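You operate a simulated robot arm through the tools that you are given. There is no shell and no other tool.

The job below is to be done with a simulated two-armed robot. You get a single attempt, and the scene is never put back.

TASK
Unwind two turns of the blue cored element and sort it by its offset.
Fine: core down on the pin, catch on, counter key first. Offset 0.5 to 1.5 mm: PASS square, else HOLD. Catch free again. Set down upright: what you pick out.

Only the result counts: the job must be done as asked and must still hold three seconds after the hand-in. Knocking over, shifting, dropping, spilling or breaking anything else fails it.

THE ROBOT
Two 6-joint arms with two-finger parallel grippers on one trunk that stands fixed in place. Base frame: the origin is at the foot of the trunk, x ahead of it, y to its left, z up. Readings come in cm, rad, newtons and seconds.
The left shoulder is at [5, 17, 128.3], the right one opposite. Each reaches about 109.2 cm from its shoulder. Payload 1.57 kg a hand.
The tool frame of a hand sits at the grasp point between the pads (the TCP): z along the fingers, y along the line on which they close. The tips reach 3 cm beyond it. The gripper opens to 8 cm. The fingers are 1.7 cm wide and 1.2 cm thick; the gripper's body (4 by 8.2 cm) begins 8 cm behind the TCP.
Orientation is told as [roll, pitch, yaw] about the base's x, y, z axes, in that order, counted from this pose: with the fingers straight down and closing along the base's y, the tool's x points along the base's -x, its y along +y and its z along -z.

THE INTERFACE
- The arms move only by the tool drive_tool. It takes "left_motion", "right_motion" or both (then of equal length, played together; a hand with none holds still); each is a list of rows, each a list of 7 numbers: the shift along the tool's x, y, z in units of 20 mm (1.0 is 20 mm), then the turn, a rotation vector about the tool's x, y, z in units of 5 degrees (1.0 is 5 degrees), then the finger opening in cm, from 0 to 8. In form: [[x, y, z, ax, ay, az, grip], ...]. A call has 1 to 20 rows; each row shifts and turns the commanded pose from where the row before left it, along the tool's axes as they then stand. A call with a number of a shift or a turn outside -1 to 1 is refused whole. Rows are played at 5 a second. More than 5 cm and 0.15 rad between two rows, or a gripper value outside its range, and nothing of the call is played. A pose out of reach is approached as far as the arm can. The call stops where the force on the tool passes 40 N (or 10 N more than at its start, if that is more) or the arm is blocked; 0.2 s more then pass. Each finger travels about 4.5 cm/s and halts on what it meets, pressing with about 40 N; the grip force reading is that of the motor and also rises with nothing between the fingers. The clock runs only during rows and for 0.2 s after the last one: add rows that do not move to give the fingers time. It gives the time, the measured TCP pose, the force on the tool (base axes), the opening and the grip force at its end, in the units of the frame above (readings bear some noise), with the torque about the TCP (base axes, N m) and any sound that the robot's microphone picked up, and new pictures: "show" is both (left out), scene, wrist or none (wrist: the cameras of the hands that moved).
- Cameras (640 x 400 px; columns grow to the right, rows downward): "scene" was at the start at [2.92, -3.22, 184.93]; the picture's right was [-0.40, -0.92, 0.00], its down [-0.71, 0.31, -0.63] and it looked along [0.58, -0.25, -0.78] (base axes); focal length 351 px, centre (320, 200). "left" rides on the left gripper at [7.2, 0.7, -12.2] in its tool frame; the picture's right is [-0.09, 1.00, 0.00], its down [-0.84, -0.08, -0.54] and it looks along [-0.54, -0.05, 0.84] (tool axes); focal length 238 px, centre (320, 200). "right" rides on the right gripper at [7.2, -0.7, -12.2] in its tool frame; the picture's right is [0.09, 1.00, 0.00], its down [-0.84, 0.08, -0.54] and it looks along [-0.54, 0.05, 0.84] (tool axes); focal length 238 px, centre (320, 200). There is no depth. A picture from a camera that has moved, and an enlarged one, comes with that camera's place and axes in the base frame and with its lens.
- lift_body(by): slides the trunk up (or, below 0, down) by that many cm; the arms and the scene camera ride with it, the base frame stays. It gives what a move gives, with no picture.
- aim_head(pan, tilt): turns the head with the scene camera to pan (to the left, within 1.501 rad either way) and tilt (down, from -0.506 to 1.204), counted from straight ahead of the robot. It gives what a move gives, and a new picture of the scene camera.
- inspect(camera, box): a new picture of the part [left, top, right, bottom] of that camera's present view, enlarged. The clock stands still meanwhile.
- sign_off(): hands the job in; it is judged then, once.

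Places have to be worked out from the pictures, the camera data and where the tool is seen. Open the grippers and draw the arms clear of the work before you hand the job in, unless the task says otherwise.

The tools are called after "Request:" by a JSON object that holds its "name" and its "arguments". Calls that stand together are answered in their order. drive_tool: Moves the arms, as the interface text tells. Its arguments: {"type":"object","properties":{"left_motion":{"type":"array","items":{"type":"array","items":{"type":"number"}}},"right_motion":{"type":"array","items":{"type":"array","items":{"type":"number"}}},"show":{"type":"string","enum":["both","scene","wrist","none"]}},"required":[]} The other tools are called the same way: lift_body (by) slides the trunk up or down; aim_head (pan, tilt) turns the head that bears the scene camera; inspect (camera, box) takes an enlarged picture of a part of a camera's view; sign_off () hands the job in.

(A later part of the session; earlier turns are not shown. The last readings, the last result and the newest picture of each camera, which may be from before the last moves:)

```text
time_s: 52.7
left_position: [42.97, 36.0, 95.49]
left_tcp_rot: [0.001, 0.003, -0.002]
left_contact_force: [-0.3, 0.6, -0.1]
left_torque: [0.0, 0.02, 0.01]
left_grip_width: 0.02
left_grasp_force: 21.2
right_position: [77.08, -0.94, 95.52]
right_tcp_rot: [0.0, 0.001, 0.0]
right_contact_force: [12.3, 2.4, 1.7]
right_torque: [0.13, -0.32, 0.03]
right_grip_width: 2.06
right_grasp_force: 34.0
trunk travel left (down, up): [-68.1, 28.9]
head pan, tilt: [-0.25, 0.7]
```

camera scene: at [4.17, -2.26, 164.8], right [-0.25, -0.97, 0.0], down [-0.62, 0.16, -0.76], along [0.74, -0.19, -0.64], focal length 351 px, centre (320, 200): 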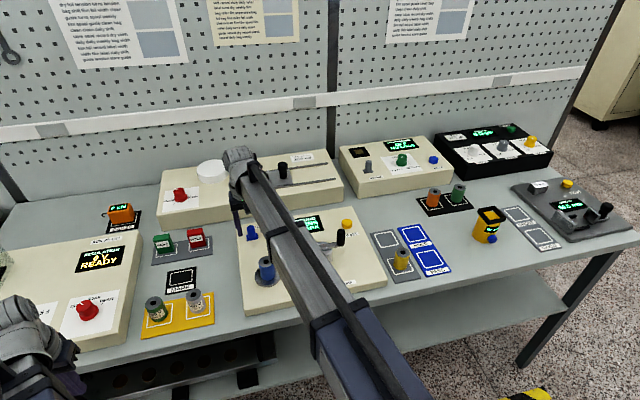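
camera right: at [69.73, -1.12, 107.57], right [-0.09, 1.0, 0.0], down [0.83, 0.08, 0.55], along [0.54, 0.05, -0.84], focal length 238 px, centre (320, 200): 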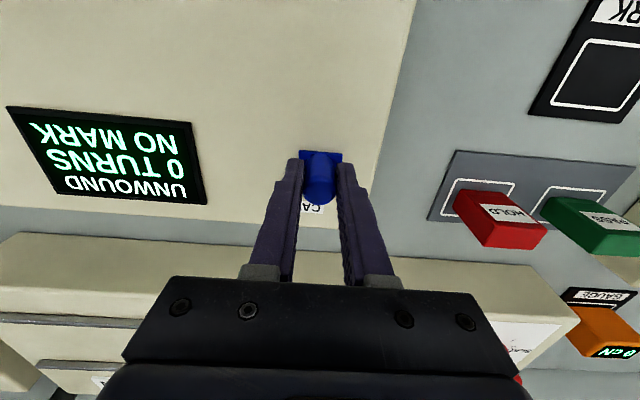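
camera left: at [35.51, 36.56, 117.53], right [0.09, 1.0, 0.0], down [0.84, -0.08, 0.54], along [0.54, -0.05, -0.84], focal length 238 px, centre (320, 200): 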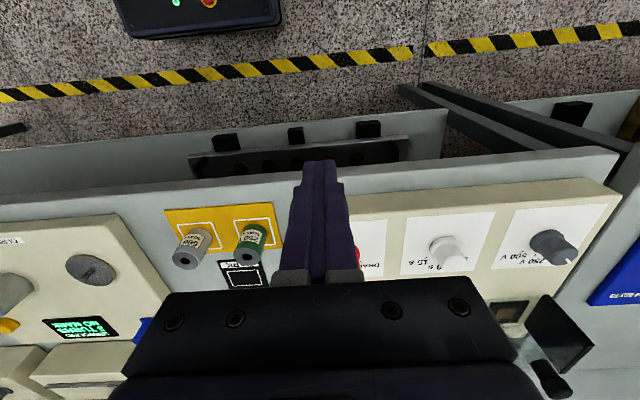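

It moves easily toward -y (2.4 N). I continue in -y in steps, relieving the x preload.

Request:
{"name": "drive_tool", "arguments": {"right_motion": [[-0.05, -0.1, 0, 0, 0, 0, 1.5], [0, -0.1, 0, 0, 0, 0, 1.5], [0, -0.1, 0, 0, 0, 0, 1.5]], "show": "wrist"}}

Request:
{"name": "inspect", "arguments": {"camera": "right", "box": [220, 80, 420, 240]}}

```text
time_s: 53.5
left_position: [42.85, 35.87, 95.56]
left_tcp_rot: [0.001, -0.001, 0.001]
left_contact_force: [-0.6, 0.7, 0.5]
left_torque: [0.04, 0.03, -0.03]
left_grip_width: 0.02
left_grasp_force: 20.6
right_position: [77.15, -1.47, 95.7]
right_tcp_rot: [0.001, 0.002, -0.001]
right_contact_force: [0.2, -0.1, -9.0]
right_torque: [0.07, 0.07, 0.03]
right_grip_width: 2.05
right_grasp_force: 33.8
trunk travel left (down, up): [-68.1, 28.9]
head pan, tilt: [-0.25, 0.7]
camera right: at [69.83, -2.14, 107.63], right [-0.09, 1.0, 0.0], down [0.84, 0.08, 0.54], along [0.54, 0.05, -0.84], focal length 238 px, centre (320, 200)
```

right: 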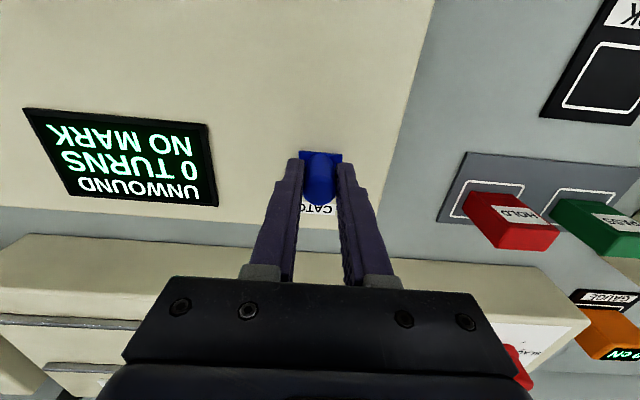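

```text
2.50 times, centred on (320, 160) of right
camera zoom: at [69.83, -2.14, 107.63], right [-0.09, 1.0, 0.0], down [0.84, 0.08, 0.54], along [0.54, 0.05, -0.84], focal length 596 px, centre (320, 300)
```

zoom: 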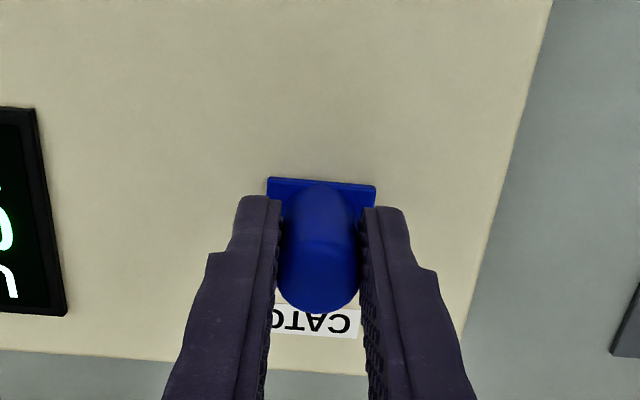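

The whole peg-and-plate slides with me: it's a slide along y. I continue toward -y until the stop or a click.

Request:
{"name": "drive_tool", "arguments": {"right_motion": [[0, -0.1, 0, 0, 0, 0, 1.5], [0, -0.1, 0, 0, 0, 0, 1.5], [0, -0.1, 0, 0, 0, 0, 1.5], [0, -0.1, 0, 0, 0, 0, 1.5]], "show": "none"}}

```text
time_s: 54.5
left_position: [42.92, 35.95, 95.59]
left_tcp_rot: [-0.003, 0.0, 0.0]
left_contact_force: [0.2, -0.4, -0.6]
left_torque: [-0.02, 0.02, 0.02]
left_grip_width: 0.01
left_grasp_force: 21.0
right_position: [77.01, -2.32, 95.59]
right_tcp_rot: [-0.001, -0.001, 0.001]
right_contact_force: [4.1, -0.3, -6.7]
right_torque: [0.04, 0.02, 0.0]
right_grip_width: 2.02
right_grasp_force: 34.4
trunk travel left (down, up): [-68.1, 28.9]
head pan, tilt: [-0.25, 0.7]
```

Request:
{"name": "drive_tool", "arguments": {"right_motion": [[0, -0.1, 0, 0, 0, 0, 1.5], [0, -0.1, 0, 0, 0, 0, 1.5], [0, -0.1, 0, 0, 0, 0, 1.5], [0, -0.1, 0, 0, 0, 0, 1.5]], "show": "both"}}

Request:
{"name": "inspect", "arguments": {"camera": "scene", "box": [220, 200, 340, 300]}}

```text
time_s: 55.5
left_position: [42.86, 35.98, 95.74]
left_tcp_rot: [0.0, -0.001, -0.001]
left_contact_force: [0.4, 0.6, 0.0]
left_torque: [0.01, 0.01, 0.01]
left_grip_width: 0.01
left_grasp_force: 21.5
right_position: [77.11, -3.18, 95.65]
right_tcp_rot: [0.001, 0.001, 0.001]
right_contact_force: [1.6, -2.1, -7.6]
right_torque: [-0.05, -0.11, -0.02]
right_grip_width: 2.03
right_grasp_force: 34.3
trunk travel left (down, up): [-68.1, 28.9]
head pan, tilt: [-0.25, 0.7]
camera scene: at [4.27, -2.29, 164.8], right [-0.25, -0.97, 0.0], down [-0.62, 0.16, -0.76], along [0.74, -0.19, -0.64], focal length 351 px, centre (320, 200)
camera right: at [69.79, -3.84, 107.63], right [-0.09, 1.0, 0.0], down [0.84, 0.08, 0.54], along [0.54, 0.05, -0.84], focal length 238 px, centre (320, 200)
```

scene: 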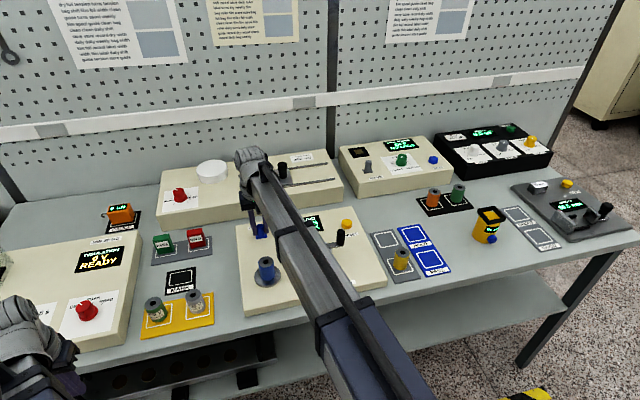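
right: 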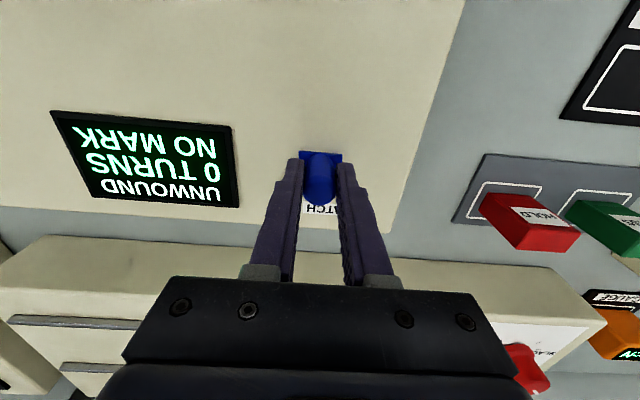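

```text
4.00 times, centred on (280, 250) of scene
camera zoom: at [4.27, -2.29, 164.8], right [-0.25, -0.97, 0.0], down [-0.62, 0.16, -0.76], along [0.74, -0.19, -0.64], focal length 1404 px, centre (480, 0)
```

zoom: 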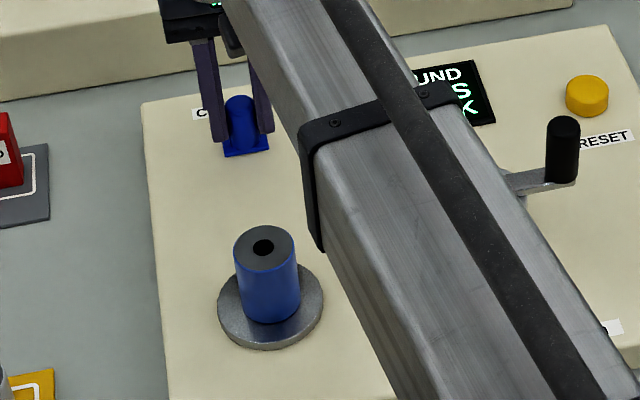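

It keeps sliding (2.6 cm so far). I continue until an end stop.

Request:
{"name": "drive_tool", "arguments": {"right_motion": [[0, -0.1, 0, 0, 0, 0, 1.5], [0, -0.1, 0, 0, 0, 0, 1.5], [0, -0.1, 0, 0, 0, 0, 1.5], [0, -0.1, 0, 0, 0, 0, 1.5]], "show": "none"}}

```text
time_s: 56.5
left_position: [42.82, 36.01, 95.61]
left_tcp_rot: [-0.003, 0.0, 0.0]
left_contact_force: [-0.3, -0.5, -0.3]
left_torque: [0.02, -0.04, 0.01]
left_grip_width: 0.0
left_grasp_force: 21.8
right_position: [77.15, -3.42, 95.49]
right_tcp_rot: [0.003, -0.001, 0.004]
right_contact_force: [5.2, 19.8, -4.7]
right_torque: [0.6, -0.05, 0.06]
right_grip_width: 2.04
right_grasp_force: 34.0
trunk travel left (down, up): [-68.1, 28.9]
head pan, tilt: [-0.25, 0.7]
```

End stop reached at y≈-3.4 (20 N), about 3 cm of travel: catch is on. I relieve the push and open the fingers.

Request:
{"name": "drive_tool", "arguments": {"right_motion": [[-0.02, 0.1, 0, 0, 0, 0, 1.5], [0, 0.1, 0, 0, 0, 0, 1.5]], "show": "none"}}

Request:
{"name": "drive_tool", "arguments": {"right_motion": [[0, 0, 0, 0, 0, 0, 3], [0, 0, 0, 0, 0, 0, 5], [0, 0, 0, 0, 0, 0, 5]], "show": "wrist"}}

Request:
{"name": "inspect", "arguments": {"camera": "right", "box": [220, 80, 420, 240]}}

```text
time_s: 57.1
left_position: [42.85, 35.96, 95.53]
left_tcp_rot: [0.001, 0.0, 0.001]
left_contact_force: [-0.9, 0.4, -0.3]
left_torque: [-0.03, -0.02, 0.0]
left_grip_width: 0.0
left_grasp_force: 21.1
right_position: [76.99, -3.41, 95.59]
right_tcp_rot: [-0.001, 0.001, -0.002]
right_contact_force: [-2.3, 15.9, -10.4]
right_torque: [0.48, -0.31, 0.1]
right_grip_width: 2.05
right_grasp_force: 34.6
trunk travel left (down, up): [-68.1, 28.9]
head pan, tilt: [-0.25, 0.7]
```

```text
time_s: 57.9
left_position: [42.77, 35.87, 95.56]
left_tcp_rot: [-0.001, 0.001, 0.0]
left_contact_force: [-0.9, 0.3, -0.1]
left_torque: [0.02, 0.01, 0.03]
left_grip_width: 0.01
left_grasp_force: 21.5
right_position: [77.18, -3.62, 95.62]
right_tcp_rot: [0.0, 0.0, 0.0]
right_contact_force: [0.7, -0.2, 0.7]
right_torque: [0.01, -0.02, -0.01]
right_grip_width: 5.01
right_grasp_force: 0.2
trunk travel left (down, up): [-68.1, 28.9]
head pan, tilt: [-0.25, 0.7]
camera right: at [69.84, -4.2, 107.67], right [-0.09, 1.0, 0.0], down [0.84, 0.08, 0.54], along [0.54, 0.05, -0.84], focal length 238 px, centre (320, 200)
```

right: 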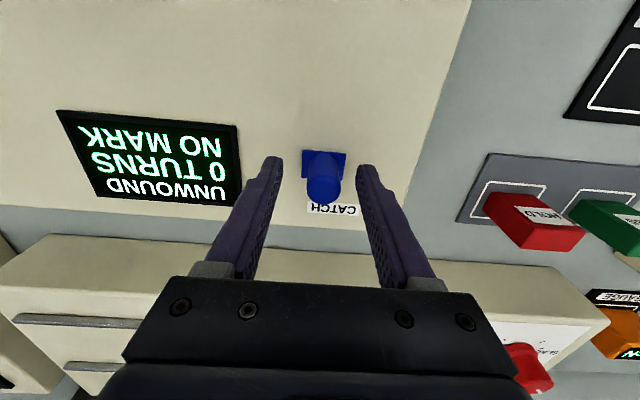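

```text
2.50 times, centred on (320, 160) of right
camera zoom: at [69.84, -4.2, 107.67], right [-0.09, 1.0, 0.0], down [0.84, 0.08, 0.54], along [0.54, 0.05, -0.84], focal length 596 px, centre (320, 300)
```

zoom: 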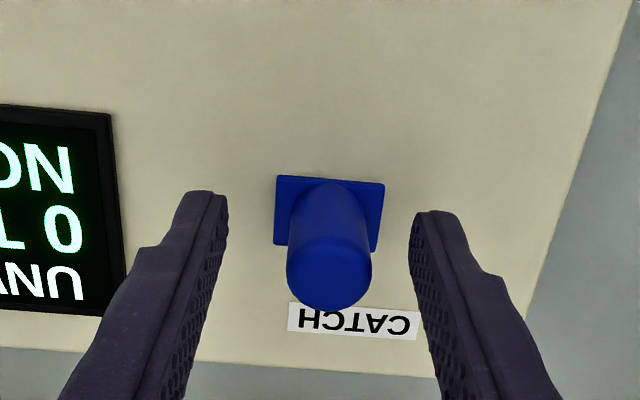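

The catch slide is now fully over and the display still reads 0 TURNS. I raise and go above the crank knob at about (64.5,-23.2) for a close look.

Request:
{"name": "lift_body", "arguments": {"by": 14}}

Request:
{"name": "drive_tool", "arguments": {"right_motion": [[0.635, -0.98, 0, 0, 0, 0, 5], [0.635, -0.98, 0, 0, 0, 0, 5], [0.635, -0.98, 0, 0, 0, 0, 5], [0.635, -0.98, 0, 0, 0, 0, 5], [0.635, -0.98, 0, 0, 0, 0, 5], [0.635, -0.98, 0, 0, 0, 0, 5], [0.635, -0.98, 0, 0, 0, 0, 5], [0.635, -0.98, 0, 0, 0, 0, 5], [0.635, -0.98, 0, 0, 0, 0, 5], [0.635, -0.98, 0, 0, 0, 0, 5], [0, 0, 0, 0, 0, 0, 5]], "show": "both"}}

Request:
{"name": "inspect", "arguments": {"camera": "right", "box": [270, 70, 430, 190]}}

Request:
{"name": "inspect", "arguments": {"camera": "right", "box": [290, 100, 350, 150]}}

```text
time_s: 59.6
left_position: [42.88, 35.94, 109.61]
left_tcp_rot: [0.001, 0.001, -0.001]
left_contact_force: [0.0, -0.1, -0.3]
left_torque: [-0.01, 0.02, -0.02]
left_grip_width: 0.01
left_grasp_force: 21.3
right_position: [77.19, -3.54, 109.64]
right_tcp_rot: [0.001, -0.001, 0.0]
right_contact_force: [-1.0, 0.6, -1.3]
right_torque: [-0.02, 0.0, 0.0]
right_grip_width: 5.01
right_grasp_force: 0.1
trunk travel left (down, up): [-82.1, 14.9]
head pan, tilt: [-0.25, 0.7]
```

```text
time_s: 62.0
left_position: [42.84, 35.86, 109.66]
left_tcp_rot: [0.0, -0.001, -0.001]
left_contact_force: [0.3, 0.4, -0.1]
left_torque: [-0.03, 0.03, -0.02]
left_grip_width: 0.01
left_grasp_force: 20.9
right_position: [64.77, -23.0, 109.64]
right_tcp_rot: [-0.001, -0.001, 0.0]
right_contact_force: [-0.3, -0.7, -0.8]
right_torque: [0.0, 0.03, -0.02]
right_grip_width: 5.03
right_grasp_force: 0.1
trunk travel left (down, up): [-82.1, 14.9]
head pan, tilt: [-0.25, 0.7]
camera scene: at [4.19, -2.23, 178.81], right [-0.25, -0.97, 0.0], down [-0.62, 0.16, -0.76], along [0.74, -0.19, -0.64], focal length 351 px, centre (320, 200)
camera right: at [57.38, -23.65, 121.67], right [-0.09, 1.0, 0.0], down [0.84, 0.08, 0.54], along [0.54, 0.05, -0.84], focal length 238 px, centre (320, 200)
```

scene: 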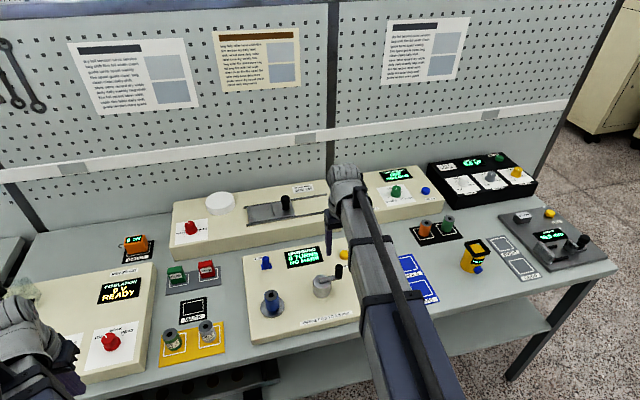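
right: 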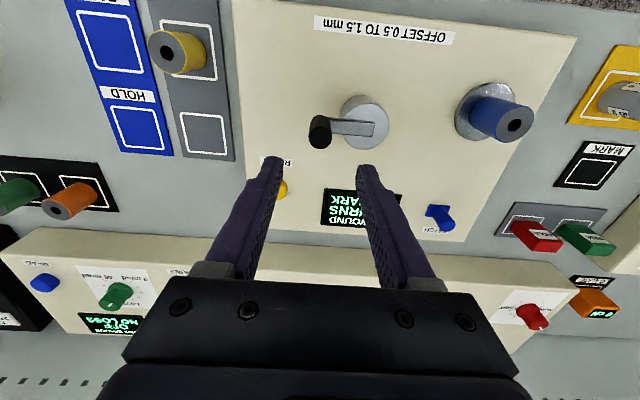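

```text
3.33 times, centred on (350, 130) of right
camera zoom: at [57.38, -23.65, 121.67], right [-0.09, 1.0, 0.0], down [0.84, 0.08, 0.54], along [0.54, 0.05, -0.84], focal length 794 px, centre (220, 433)
```

zoom: 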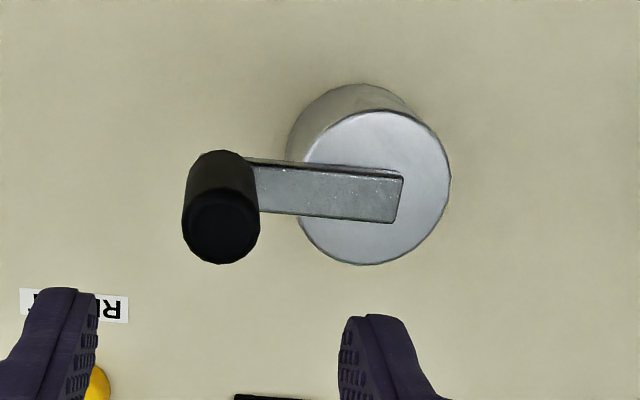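

```text
8.00 times, centred on (320, 125) of right
camera zoom: at [57.38, -23.65, 121.67], right [-0.09, 1.0, 0.0], down [0.84, 0.08, 0.54], along [0.54, 0.05, -0.84], focal length 1907 px, centre (320, 800)
```

zoom: 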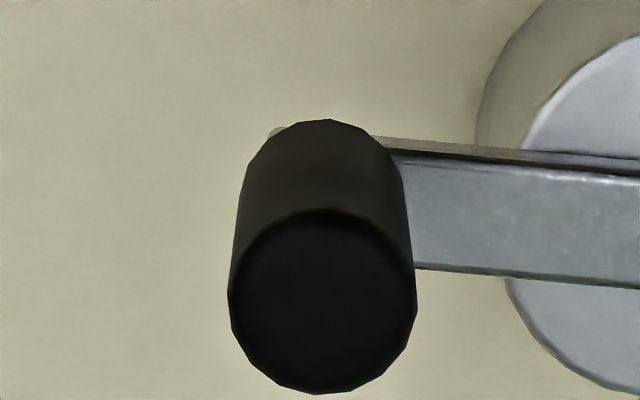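

Knob is about 2.6 mm toward -x of the tool axis; hub axis about (64.1,-18.05), radius ≈5 cm. I correct, lower to put the tips just above the crank arm, and check.

Request:
{"name": "drive_tool", "arguments": {"right_motion": [[0.13, 0, 0, 0, 0, 0, 4.5]], "show": "none"}}

Request:
{"name": "lift_body", "arguments": {"by": -8.6}}

Request:
{"name": "inspect", "arguments": {"camera": "right", "box": [240, 100, 420, 240]}}

Request:
{"name": "inspect", "arguments": {"camera": "scene", "box": [270, 240, 370, 320]}}

```text
time_s: 62.4
left_position: [42.77, 35.86, 109.6]
left_tcp_rot: [0.0, 0.0, 0.0]
left_contact_force: [-0.1, -0.5, 0.7]
left_torque: [-0.01, -0.03, 0.02]
left_grip_width: 0.0
left_grasp_force: 21.2
right_position: [64.27, -22.98, 109.6]
right_tcp_rot: [0.0, -0.001, 0.001]
right_contact_force: [-0.6, -0.7, -0.2]
right_torque: [0.03, 0.02, -0.01]
right_grip_width: 4.51
right_grasp_force: 0.1
trunk travel left (down, up): [-82.1, 14.9]
head pan, tilt: [-0.25, 0.7]
```

```text
time_s: 63.6
left_position: [42.81, 35.95, 101.07]
left_tcp_rot: [0.0, -0.002, 0.001]
left_contact_force: [0.2, -0.2, 0.8]
left_torque: [-0.03, 0.02, 0.01]
left_grip_width: 0.04
left_grasp_force: 21.0
right_position: [64.41, -22.92, 101.05]
right_tcp_rot: [-0.001, -0.001, 0.0]
right_contact_force: [-0.4, 0.5, -0.5]
right_torque: [0.02, -0.02, 0.01]
right_grip_width: 4.52
right_grasp_force: 0.1
trunk travel left (down, up): [-73.5, 23.5]
head pan, tilt: [-0.25, 0.7]
```

```text
2.86 times, centred on (330, 170) of right
camera zoom: at [57.05, -23.63, 113.08], right [-0.09, 1.0, 0.0], down [0.84, 0.08, 0.54], along [0.54, 0.05, -0.84], focal length 681 px, centre (291, 286)
```

zoom: 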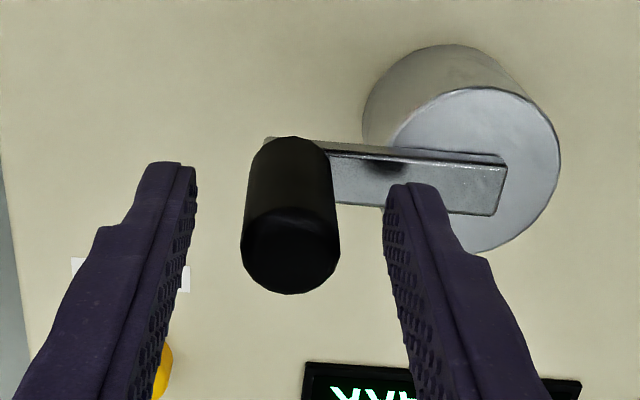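

```text
5.00 times, centred on (320, 280) of scene
camera zoom: at [4.15, -2.27, 170.21], right [-0.25, -0.97, 0.0], down [-0.62, 0.16, -0.77], along [0.74, -0.19, -0.64], focal length 1755 px, centre (320, -200)
```

zoom: 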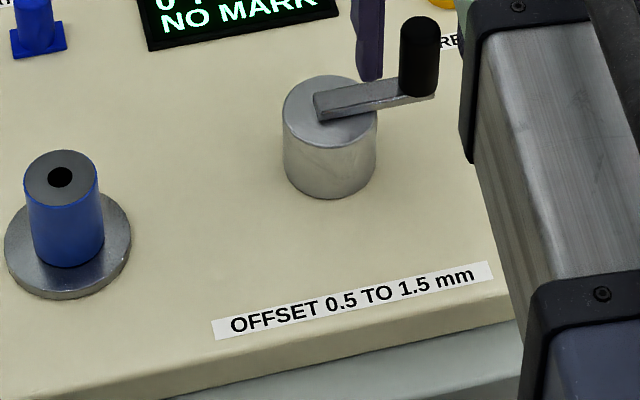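

Knob is centred between the fingers. I lower 0.6 cm more and close on it.

Request:
{"name": "lift_body", "arguments": {"by": -0.6}}

Request:
{"name": "drive_tool", "arguments": {"right_motion": [[0, 0, 0, 0, 0, 0, 3.5], [0, 0, 0, 0, 0, 0, 2.5], [0, 0, 0, 0, 0, 0, 1.3], [0, 0, 0, 0, 0, 0, 1.3], [0, 0, 0, 0, 0, 0, 1.3]], "show": "wrist"}}

```text
time_s: 64.2
left_position: [42.75, 35.84, 100.45]
left_tcp_rot: [0.0, 0.0, 0.0]
left_contact_force: [-0.2, 0.0, 0.5]
left_torque: [-0.01, -0.02, 0.0]
left_grip_width: 0.0
left_grasp_force: 21.4
right_position: [64.38, -23.03, 100.41]
right_tcp_rot: [0.002, -0.001, 0.001]
right_contact_force: [-0.3, -0.3, -0.4]
right_torque: [-0.01, -0.02, -0.01]
right_grip_width: 4.49
right_grasp_force: 0.0
trunk travel left (down, up): [-72.9, 24.1]
head pan, tilt: [-0.25, 0.7]
```

```text
time_s: 65.4
left_position: [42.82, 35.89, 100.51]
left_tcp_rot: [0.0, -0.001, -0.001]
left_contact_force: [-0.1, -0.4, -0.3]
left_torque: [-0.01, 0.01, 0.03]
left_grip_width: 0.0
left_grasp_force: 21.6
right_position: [64.34, -23.08, 100.33]
right_tcp_rot: [0.001, 0.0, 0.0]
right_contact_force: [0.0, -1.3, 0.7]
right_torque: [-0.03, 0.01, 0.01]
right_grip_width: 2.15
right_grasp_force: 34.2
trunk travel left (down, up): [-72.9, 24.1]
head pan, tilt: [-0.25, 0.7]
camera right: at [57.05, -23.64, 112.48], right [-0.09, 1.0, 0.0], down [0.84, 0.08, 0.54], along [0.54, 0.05, -0.84], focal length 238 px, centre (320, 200)
```

right: 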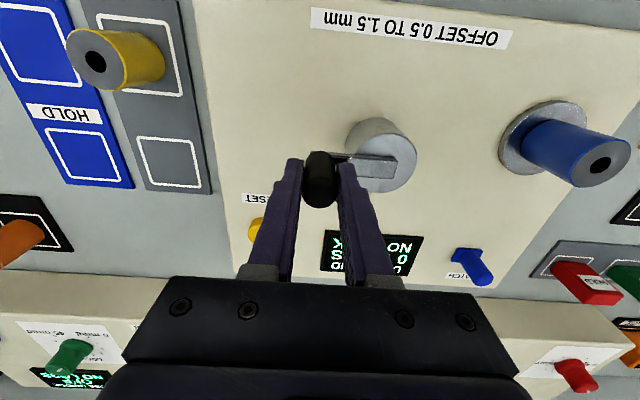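

Knob gripped. I start turning counter-clockwise (seen from above) by 20° and check the forces.

Request:
{"name": "drive_tool", "arguments": {"right_motion": [[-0.4325, 0.0555, 0, 0, 0, 0, 1.3], [-0.416, 0.1295, 0, 0, 0, 0, 1.3]], "show": "none"}}

```text
time_s: 66.0
left_position: [42.87, 35.91, 100.38]
left_tcp_rot: [0.0, 0.0, 0.0]
left_contact_force: [-0.9, 0.5, -1.1]
left_torque: [-0.02, 0.05, 0.01]
left_grip_width: 0.0
left_grasp_force: 21.3
right_position: [66.51, -22.59, 100.35]
right_tcp_rot: [0.001, -0.007, 0.004]
right_contact_force: [0.5, 0.3, 0.1]
right_torque: [-0.02, 0.01, 0.01]
right_grip_width: 1.27
right_grasp_force: 0.2
trunk travel left (down, up): [-72.9, 24.1]
head pan, tilt: [-0.25, 0.7]
```

The grip closed to 1.27 — the knob slipped out. I look before doing anything else.

Request:
{"name": "drive_tool", "arguments": {"right_motion": [[0, 0, 0, 0, 0, 0, 1.3]], "show": "both"}}

Request:
{"name": "inspect", "arguments": {"camera": "right", "box": [240, 80, 420, 220]}}

```text
time_s: 66.4
left_position: [42.86, 35.87, 100.39]
left_tcp_rot: [-0.001, 0.002, 0.0]
left_contact_force: [0.2, -0.6, -0.6]
left_torque: [-0.02, 0.0, -0.01]
left_grip_width: 0.01
left_grasp_force: 21.3
right_position: [66.13, -22.6, 100.38]
right_tcp_rot: [-0.001, -0.001, 0.0]
right_contact_force: [0.2, 0.2, 0.8]
right_torque: [0.0, 0.0, -0.01]
right_grip_width: 1.29
right_grasp_force: 0.0
trunk travel left (down, up): [-72.9, 24.1]
head pan, tilt: [-0.25, 0.7]
camera scene: at [4.2, -2.28, 169.61], right [-0.25, -0.97, 0.0], down [-0.62, 0.16, -0.76], along [0.74, -0.19, -0.64], focal length 351 px, centre (320, 200)
camera right: at [58.88, -23.29, 112.46], right [-0.09, 1.0, 0.0], down [0.84, 0.08, 0.54], along [0.54, 0.05, -0.84], focal length 238 px, centre (320, 200)
```

scene: 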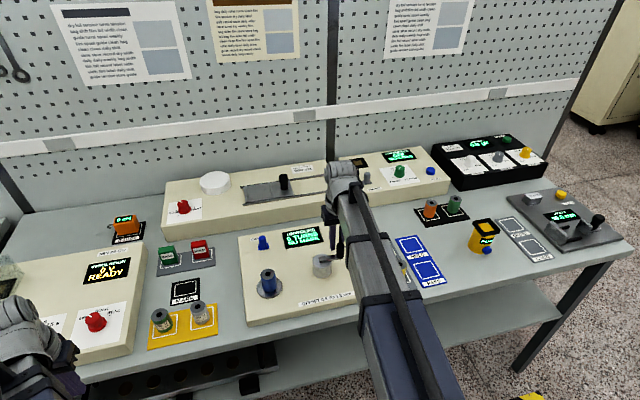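
right: 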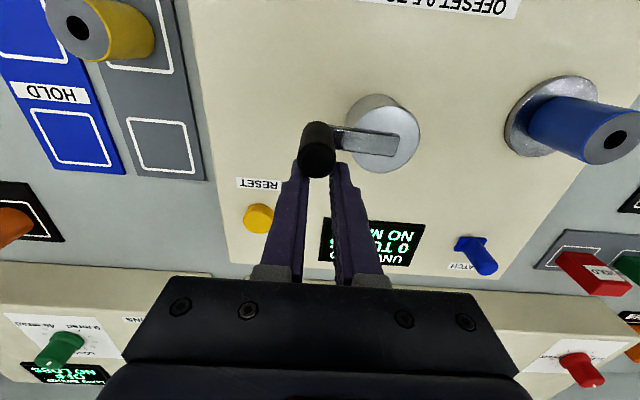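

```text
2.86 times, centred on (330, 150) of right
camera zoom: at [58.88, -23.29, 112.46], right [-0.09, 1.0, 0.0], down [0.84, 0.08, 0.54], along [0.54, 0.05, -0.84], focal length 681 px, centre (291, 343)
```

zoom: 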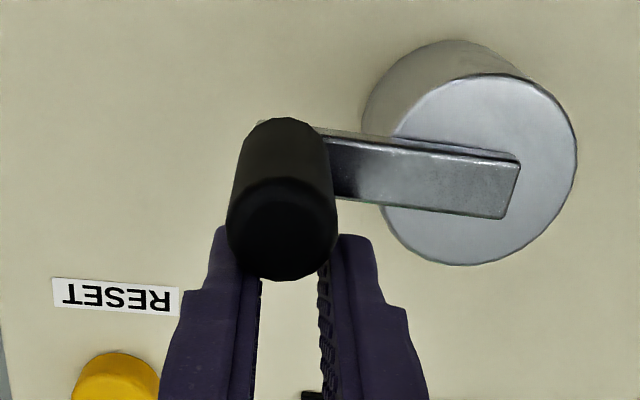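

The crank did not follow counter-clockwise; the fingers slid off to its +x side, so clockwise is probably the way. I close the fingers fully and push the knob from that side clockwise, about 20° first.

Request:
{"name": "drive_tool", "arguments": {"right_motion": [[0, 0, 0, 0, 0, 0, 0], [0, 0, 0, 0, 0, 0, 0], [0.4125, -0.1405, 0, 0, 0, 0, 0], [0.431, -0.0665, 0, 0, 0, 0, 0]], "show": "both"}}

Request:
{"name": "inspect", "arguments": {"camera": "right", "box": [240, 80, 460, 240]}}

```text
time_s: 67.4
left_position: [42.77, 35.86, 100.41]
left_tcp_rot: [-0.001, 0.0, -0.001]
left_contact_force: [-0.7, 1.2, 0.5]
left_torque: [0.03, 0.03, 0.0]
left_grip_width: 0.0
left_grasp_force: 21.3
right_position: [64.27, -22.9, 100.42]
right_tcp_rot: [0.001, 0.001, 0.0]
right_contact_force: [-1.4, -0.6, 0.3]
right_torque: [0.01, -0.02, -0.01]
right_grip_width: 0.02
right_grasp_force: 21.1
trunk travel left (down, up): [-72.9, 24.1]
head pan, tilt: [-0.25, 0.7]
camera scene: at [4.15, -2.27, 169.61], right [-0.25, -0.97, 0.0], down [-0.62, 0.16, -0.77], along [0.74, -0.19, -0.64], focal length 351 px, centre (320, 200)
camera right: at [57.01, -23.67, 112.48], right [-0.09, 1.0, 0.0], down [0.84, 0.08, 0.54], along [0.54, 0.05, -0.84], focal length 238 px, centre (320, 200)
```

scene: 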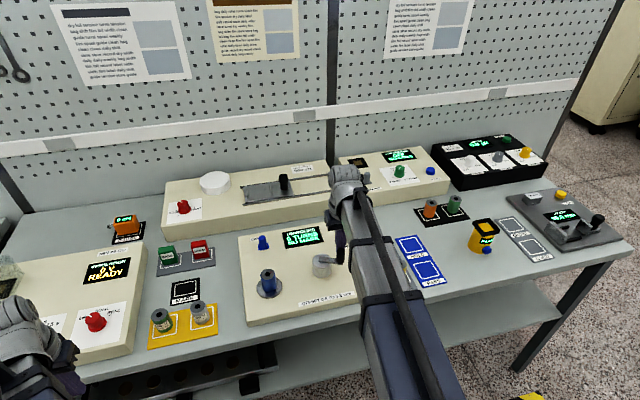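
right: 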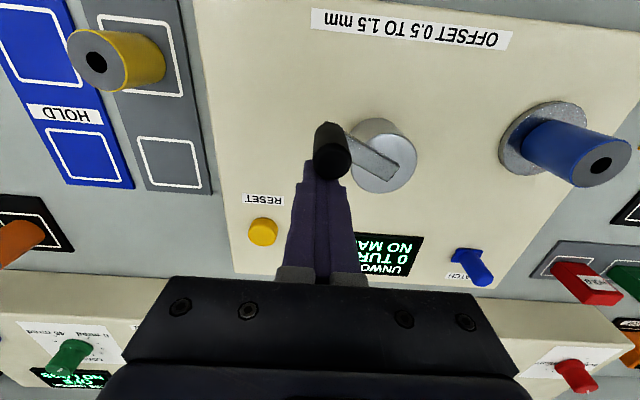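

```text
2.50 times, centred on (350, 160) of right
camera zoom: at [57.01, -23.67, 112.48], right [-0.09, 1.0, 0.0], down [0.84, 0.08, 0.54], along [0.54, 0.05, -0.84], focal length 596 px, centre (245, 300)
```

zoom: 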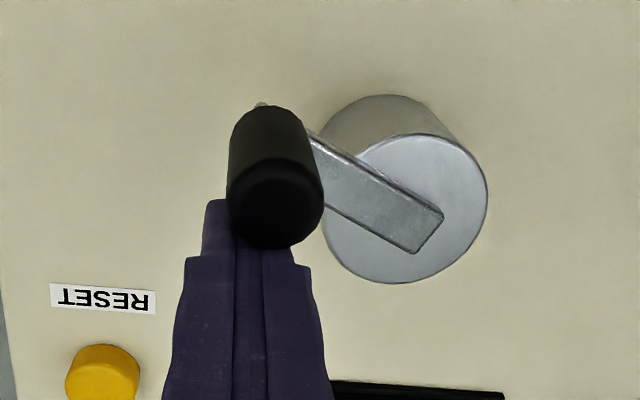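

It turns clockwise easily (about 1 N). I continue pushing along the circle, another 90°, and check the display.

Request:
{"name": "drive_tool", "arguments": {"right_motion": [[0.649, 0.0682, 0, 0, 0, 0, 0], [0.6093, 0.2339, 0, 0, 0, 0, 0], [0.528, 0.3836, 0, 0, 0, 0, 0], [0.4107, 0.5072, 0, 0, 0, 0, 0], [0.2654, 0.5962, 0, 0, 0, 0, 0], [0.1021, 0.6446, 0, 0, 0, 0, 0]], "show": "both"}}

Request:
{"name": "inspect", "arguments": {"camera": "right", "box": [220, 80, 480, 240]}}

Request:
{"name": "inspect", "arguments": {"camera": "scene", "box": [230, 215, 370, 325]}}

```text
time_s: 68.8
left_position: [42.8, 35.81, 100.36]
left_tcp_rot: [0.0, 0.0, 0.0]
left_contact_force: [-0.5, 0.2, 0.6]
left_torque: [0.0, -0.01, 0.01]
left_grip_width: 0.03
left_grasp_force: 21.1
right_position: [59.21, -18.11, 100.48]
right_tcp_rot: [0.0, -0.001, 0.001]
right_contact_force: [-0.3, 0.3, -0.2]
right_torque: [0.0, -0.01, 0.01]
right_grip_width: 0.01
right_grasp_force: 21.1
trunk travel left (down, up): [-72.9, 24.1]
head pan, tilt: [-0.25, 0.7]
camera scene: at [4.17, -2.25, 169.61], right [-0.25, -0.97, 0.0], down [-0.62, 0.16, -0.76], along [0.74, -0.19, -0.64], focal length 351 px, centre (320, 200)
camera right: at [51.92, -18.67, 112.48], right [-0.09, 1.0, 0.0], down [0.84, 0.08, 0.54], along [0.54, 0.05, -0.84], focal length 238 px, centre (320, 200)
```

scene: 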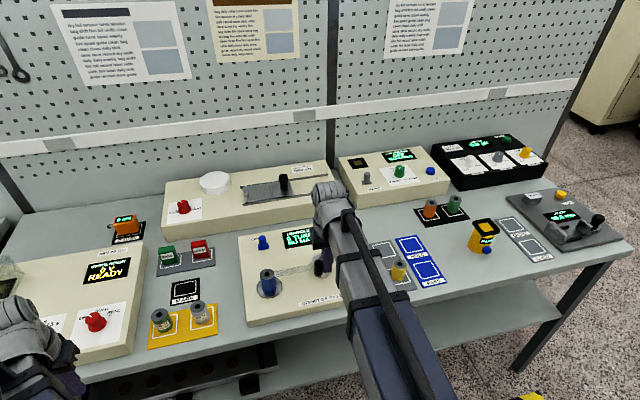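
right: 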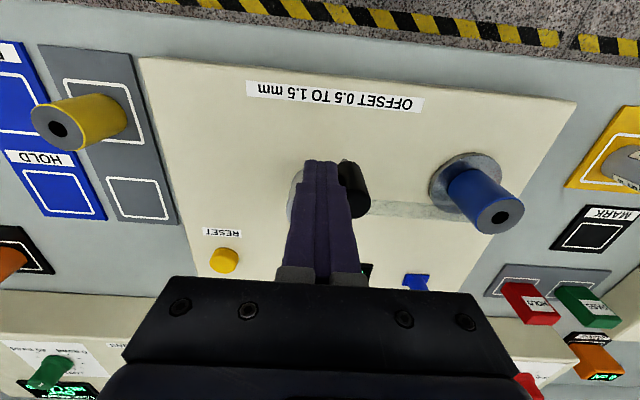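

```text
2.46 times, centred on (350, 160) of right
camera zoom: at [51.92, -18.67, 112.48], right [-0.09, 1.0, 0.0], down [0.84, 0.08, 0.54], along [0.54, 0.05, -0.84], focal length 587 px, centre (246, 298)
```

zoom: 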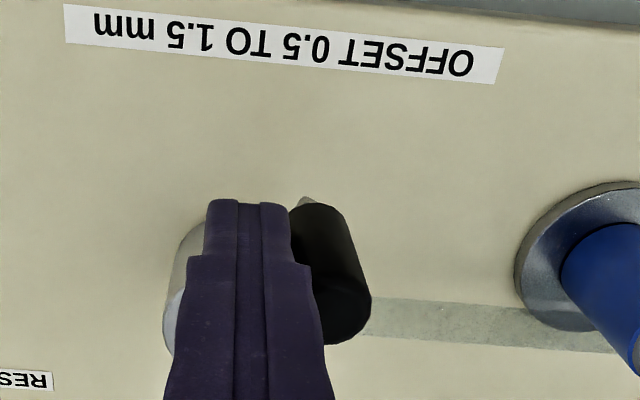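

```text
3.64 times, centred on (300, 270) of scene
camera zoom: at [4.17, -2.25, 169.61], right [-0.25, -0.97, 0.0], down [-0.62, 0.16, -0.76], along [0.74, -0.19, -0.64], focal length 1276 px, centre (393, -54)
```

zoom: 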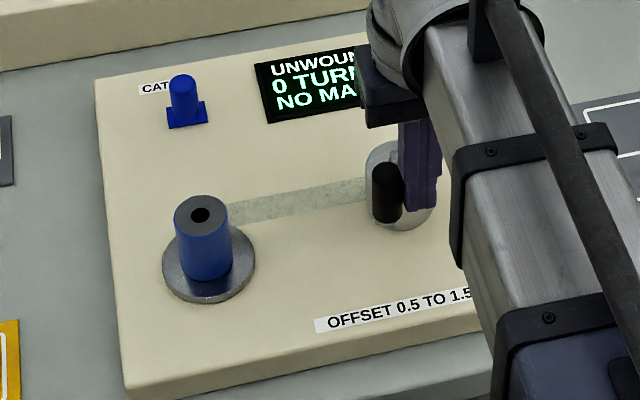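

A strip is now drawn from the core to the hub, so clockwise is unwinding. I continue another 180°.

Request:
{"name": "drive_tool", "arguments": {"right_motion": [[-0.0682, 0.649, 0, 0, 0, 0, 0], [-0.2339, 0.6093, 0, 0, 0, 0, 0], [-0.3836, 0.528, 0, 0, 0, 0, 0], [-0.5072, 0.4107, 0, 0, 0, 0, 0], [-0.5962, 0.2654, 0, 0, 0, 0, 0], [-0.6446, 0.1021, 0, 0, 0, 0, 0]], "show": "wrist"}}

Request:
{"name": "inspect", "arguments": {"camera": "right", "box": [220, 80, 480, 240]}}

Request:
{"name": "inspect", "arguments": {"camera": "scene", "box": [230, 215, 370, 325]}}

```text
time_s: 70.2
left_position: [42.84, 35.87, 100.44]
left_tcp_rot: [0.0, 0.0, 0.001]
left_contact_force: [0.0, 0.1, -0.1]
left_torque: [0.01, 0.0, 0.0]
left_grip_width: 0.0
left_grasp_force: 21.1
right_position: [64.18, -12.97, 100.48]
right_tcp_rot: [0.001, 0.0, 0.0]
right_contact_force: [0.0, -0.6, -0.3]
right_torque: [0.0, -0.02, 0.0]
right_grip_width: 0.0
right_grasp_force: 21.0
trunk travel left (down, up): [-72.9, 24.1]
head pan, tilt: [-0.25, 0.7]
camera right: at [56.84, -13.62, 112.47], right [-0.09, 1.0, 0.0], down [0.84, 0.08, 0.54], along [0.54, 0.05, -0.84], focal length 238 px, centre (320, 200)
```

right: 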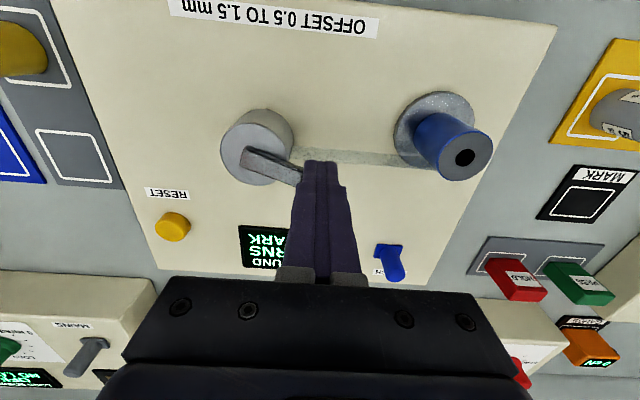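

```text
2.46 times, centred on (350, 160) of right
camera zoom: at [56.84, -13.62, 112.47], right [-0.09, 1.0, 0.0], down [0.84, 0.08, 0.54], along [0.54, 0.05, -0.84], focal length 587 px, centre (246, 298)
```

zoom: 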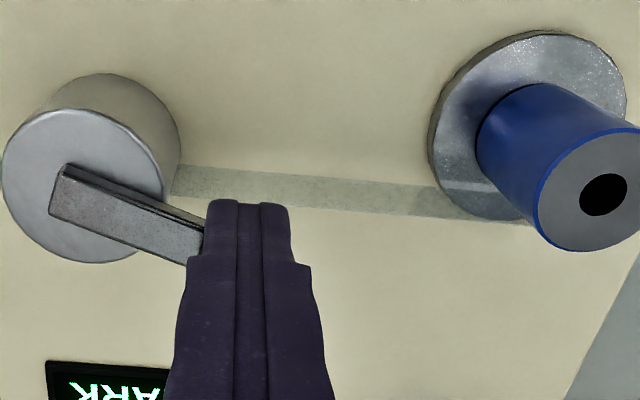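

```text
3.64 times, centred on (300, 270) of scene
camera zoom: at [4.18, -2.27, 169.61], right [-0.25, -0.97, 0.0], down [-0.62, 0.16, -0.76], along [0.74, -0.19, -0.64], focal length 1276 px, centre (393, -54)
```

zoom: 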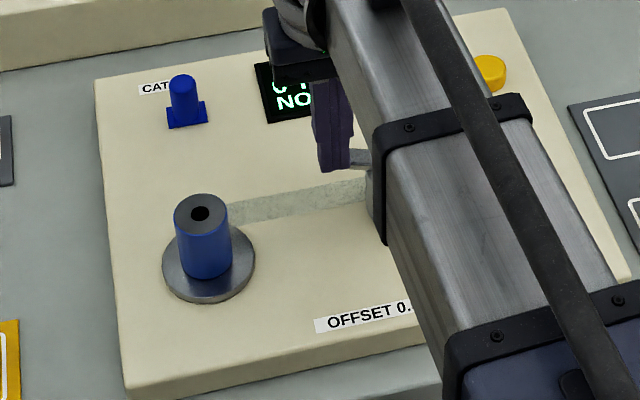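

Still pushing correctly. Next 90°.

Request:
{"name": "drive_tool", "arguments": {"right_motion": [[-0.649, -0.0682, 0, 0, 0, 0, 0], [-0.6093, -0.2339, 0, 0, 0, 0, 0], [-0.528, -0.3836, 0, 0, 0, 0, 0], [-0.4107, -0.5072, 0, 0, 0, 0, 0], [-0.2654, -0.5962, 0, 0, 0, 0, 0], [-0.1021, -0.6446, 0, 0, 0, 0, 0]], "show": "wrist"}}

Request:
{"name": "inspect", "arguments": {"camera": "scene", "box": [230, 215, 370, 325]}}

```text
time_s: 71.6
left_position: [42.89, 35.83, 100.38]
left_tcp_rot: [0.0, 0.0, 0.0]
left_contact_force: [0.5, -0.2, 0.5]
left_torque: [0.0, -0.01, 0.01]
left_grip_width: 0.0
left_grasp_force: 21.5
right_position: [69.33, -17.82, 100.48]
right_tcp_rot: [0.001, 0.0, 0.001]
right_contact_force: [-1.1, 0.2, -0.6]
right_torque: [0.07, 0.01, 0.0]
right_grip_width: 0.03
right_grasp_force: 21.2
trunk travel left (down, up): [-72.9, 24.1]
head pan, tilt: [-0.25, 0.7]
camera right: at [61.99, -18.53, 112.48], right [-0.09, 1.0, 0.0], down [0.84, 0.08, 0.54], along [0.54, 0.05, -0.84], focal length 238 px, centre (320, 200)
```

right: 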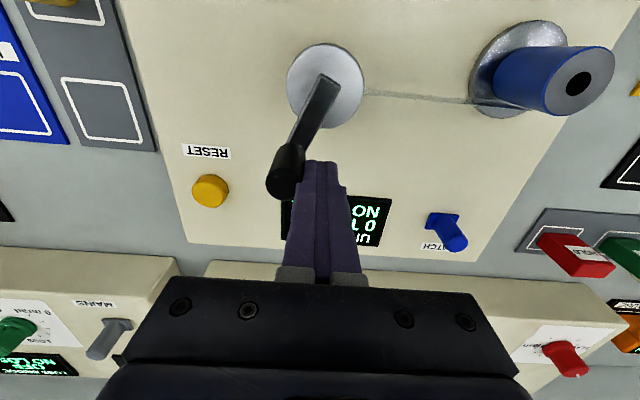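

```text
3.64 times, centred on (300, 270) of scene
camera zoom: at [4.16, -2.28, 169.61], right [-0.25, -0.97, 0.0], down [-0.62, 0.16, -0.76], along [0.74, -0.19, -0.64], focal length 1276 px, centre (393, -54)
```

zoom: 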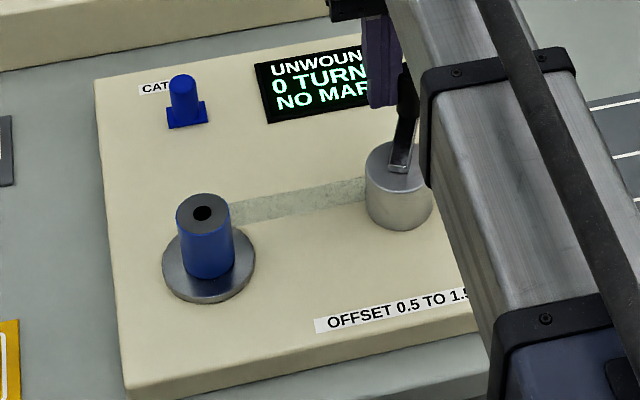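

Roughly 295° turned so far. Next 90° should complete the first turn.

Request:
{"name": "drive_tool", "arguments": {"right_motion": [[0.0682, -0.649, 0, 0, 0, 0, 0], [0.2339, -0.6093, 0, 0, 0, 0, 0], [0.3836, -0.528, 0, 0, 0, 0, 0], [0.5072, -0.4107, 0, 0, 0, 0, 0], [0.5962, -0.2654, 0, 0, 0, 0, 0], [0.6446, -0.1021, 0, 0, 0, 0, 0]], "show": "wrist"}}

Request:
{"name": "inspect", "arguments": {"camera": "scene", "box": [230, 215, 370, 325]}}

```text
time_s: 73.0
left_position: [42.88, 35.88, 100.48]
left_tcp_rot: [0.0, 0.001, 0.0]
left_contact_force: [-0.4, -0.2, -0.6]
left_torque: [-0.01, 0.01, 0.0]
left_grip_width: 0.0
left_grasp_force: 21.5
right_position: [64.35, -22.93, 100.32]
right_tcp_rot: [-0.001, 0.0, 0.0]
right_contact_force: [0.2, 0.1, 0.1]
right_torque: [0.02, -0.02, -0.01]
right_grip_width: 0.0
right_grasp_force: 21.0
trunk travel left (down, up): [-72.9, 24.1]
head pan, tilt: [-0.25, 0.7]
camera right: at [57.08, -23.57, 112.48], right [-0.09, 1.0, 0.0], down [0.84, 0.08, 0.54], along [0.54, 0.05, -0.84], focal length 238 px, centre (320, 200)
```

right: 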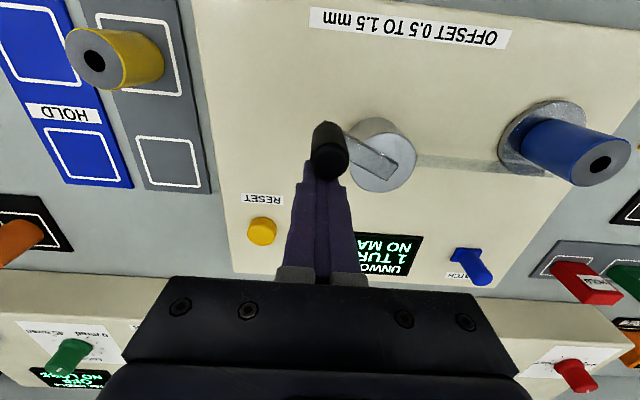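

```text
3.64 times, centred on (300, 270) of scene
camera zoom: at [4.14, -2.26, 169.61], right [-0.25, -0.97, 0.0], down [-0.62, 0.16, -0.77], along [0.74, -0.19, -0.64], focal length 1276 px, centre (393, -54)
```

zoom: 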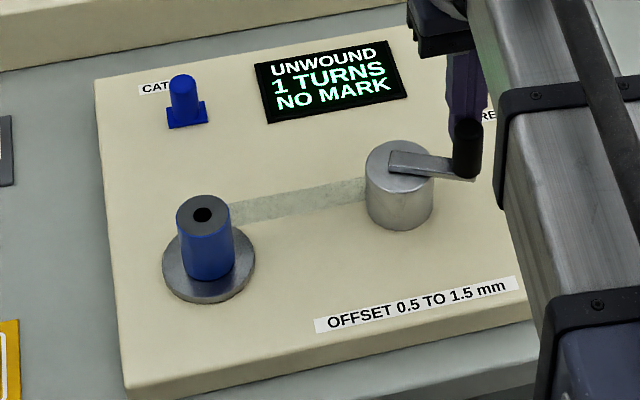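

Display reads 1 TURNS. I continue with 270° of the second turn along the same path.

Request:
{"name": "drive_tool", "arguments": {"right_motion": [[0.649, 0.0682, 0, 0, 0, 0, 0], [0.6093, 0.2339, 0, 0, 0, 0, 0], [0.528, 0.3836, 0, 0, 0, 0, 0], [0.4107, 0.5072, 0, 0, 0, 0, 0], [0.2654, 0.5962, 0, 0, 0, 0, 0], [0.1021, 0.6446, 0, 0, 0, 0, 0], [-0.0682, 0.649, 0, 0, 0, 0, 0], [-0.2339, 0.6093, 0, 0, 0, 0, 0], [-0.3836, 0.528, 0, 0, 0, 0, 0], [-0.5072, 0.4107, 0, 0, 0, 0, 0], [-0.5962, 0.2654, 0, 0, 0, 0, 0], [-0.6446, 0.1021, 0, 0, 0, 0, 0], [-0.649, -0.0682, 0, 0, 0, 0, 0], [-0.6093, -0.2339, 0, 0, 0, 0, 0], [-0.528, -0.3836, 0, 0, 0, 0, 0], [-0.4107, -0.5072, 0, 0, 0, 0, 0], [-0.2654, -0.5962, 0, 0, 0, 0, 0], [-0.1021, -0.6446, 0, 0, 0, 0, 0]], "show": "wrist"}}

Request:
{"name": "inspect", "arguments": {"camera": "scene", "box": [230, 215, 370, 325]}}

```text
time_s: 76.8
left_position: [42.95, 35.84, 100.47]
left_tcp_rot: [-0.001, 0.001, -0.001]
left_contact_force: [0.2, 1.0, -0.3]
left_torque: [-0.02, 0.0, -0.03]
left_grip_width: 0.0
left_grasp_force: 20.9
right_position: [69.35, -17.67, 100.38]
right_tcp_rot: [0.0, 0.001, 0.0]
right_contact_force: [0.2, 0.4, 0.1]
right_torque: [0.04, 0.01, 0.03]
right_grip_width: 0.03
right_grasp_force: 21.5
trunk travel left (down, up): [-72.9, 24.1]
head pan, tilt: [-0.25, 0.7]
camera right: at [62.0, -18.45, 112.47], right [-0.09, 1.0, 0.0], down [0.84, 0.08, 0.54], along [0.54, 0.05, -0.84], focal length 238 px, centre (320, 200)
```

right: 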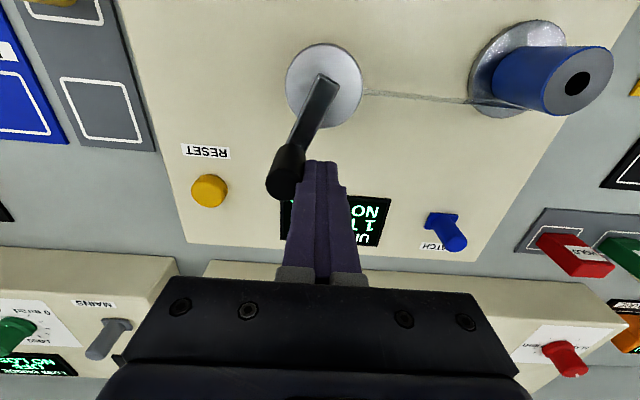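

```text
3.64 times, centred on (300, 270) of scene
camera zoom: at [4.16, -2.29, 169.61], right [-0.25, -0.97, 0.0], down [-0.62, 0.16, -0.76], along [0.74, -0.19, -0.64], focal length 1276 px, centre (393, -54)
```

zoom: 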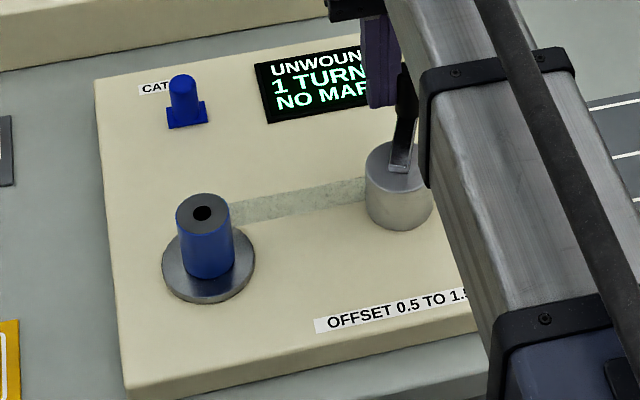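

About 657° turned. I go 60° more and read the display, then finish in small steps.

Request:
{"name": "drive_tool", "arguments": {"right_motion": [[0.0682, -0.649, 0, 0, 0, 0, 0], [0.2339, -0.6093, 0, 0, 0, 0, 0], [0.3836, -0.528, 0, 0, 0, 0, 0], [0.5072, -0.4107, 0, 0, 0, 0, 0]], "show": "wrist"}}

Request:
{"name": "inspect", "arguments": {"camera": "scene", "box": [230, 215, 370, 325]}}

```text
time_s: 77.8
left_position: [42.75, 35.88, 100.42]
left_tcp_rot: [0.0, -0.001, 0.0]
left_contact_force: [0.6, -0.4, -0.3]
left_torque: [0.01, -0.01, 0.0]
left_grip_width: 0.0
left_grasp_force: 20.9
right_position: [66.85, -22.27, 100.34]
right_tcp_rot: [0.001, 0.002, 0.0]
right_contact_force: [0.0, 0.9, -0.9]
right_torque: [0.04, 0.04, -0.01]
right_grip_width: 0.0
right_grasp_force: 20.8
trunk travel left (down, up): [-72.9, 24.1]
head pan, tilt: [-0.25, 0.7]
camera right: at [59.46, -22.93, 112.48], right [-0.09, 1.0, 0.0], down [0.84, 0.08, 0.54], along [0.54, 0.05, -0.84], focal length 238 px, centre (320, 200)
```

right: 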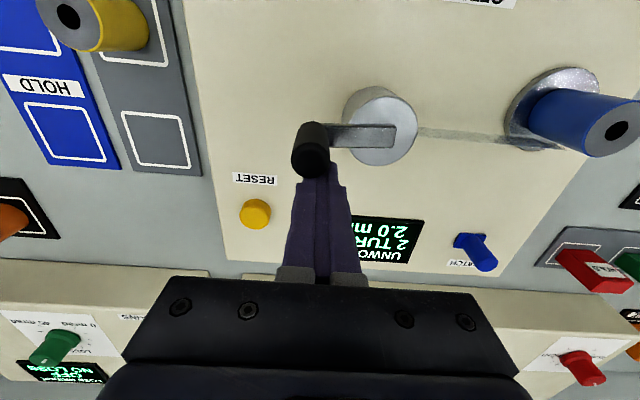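

```text
3.64 times, centred on (300, 270) of scene
camera zoom: at [4.15, -2.27, 169.61], right [-0.25, -0.97, 0.0], down [-0.62, 0.16, -0.77], along [0.74, -0.19, -0.64], focal length 1276 px, centre (393, -54)
```

zoom: 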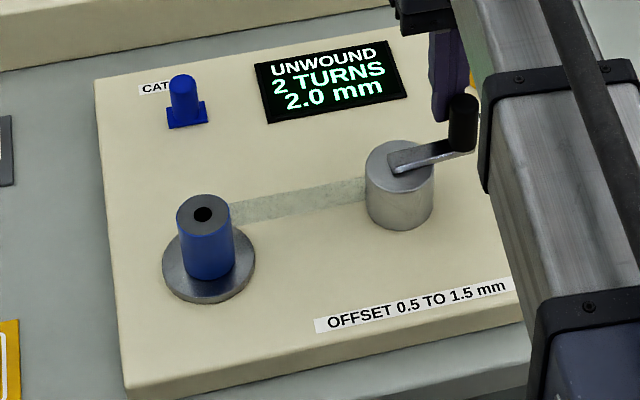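

Display: 2 TURNS with an offset value. I read it enlarged.

Request:
{"name": "inspect", "arguments": {"camera": "scene", "box": [284, 218, 334, 254]}}

Request:
{"name": "inspect", "arguments": {"camera": "right", "box": [330, 200, 440, 280]}}

```text
11.11 times, centred on (309, 236) of scene
camera zoom: at [4.15, -2.27, 169.61], right [-0.25, -0.97, 0.0], down [-0.62, 0.16, -0.77], along [0.74, -0.19, -0.64], focal length 3899 px, centre (442, -200)
```

zoom: 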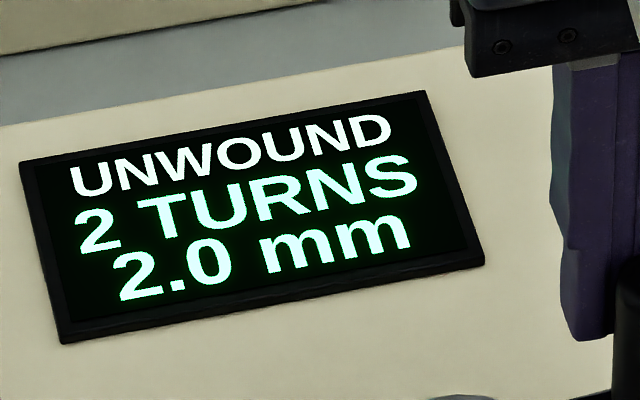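

```text
5.00 times, centred on (385, 240) of right
camera zoom: at [59.46, -22.93, 112.48], right [-0.09, 1.0, 0.0], down [0.84, 0.08, 0.54], along [0.54, 0.05, -0.84], focal length 1192 px, centre (-5, 0)
```

zoom: 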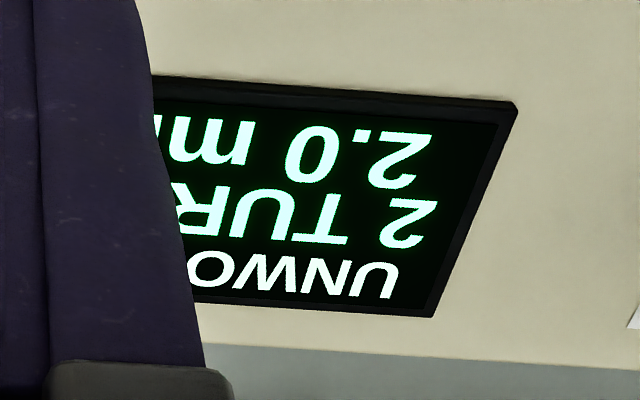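

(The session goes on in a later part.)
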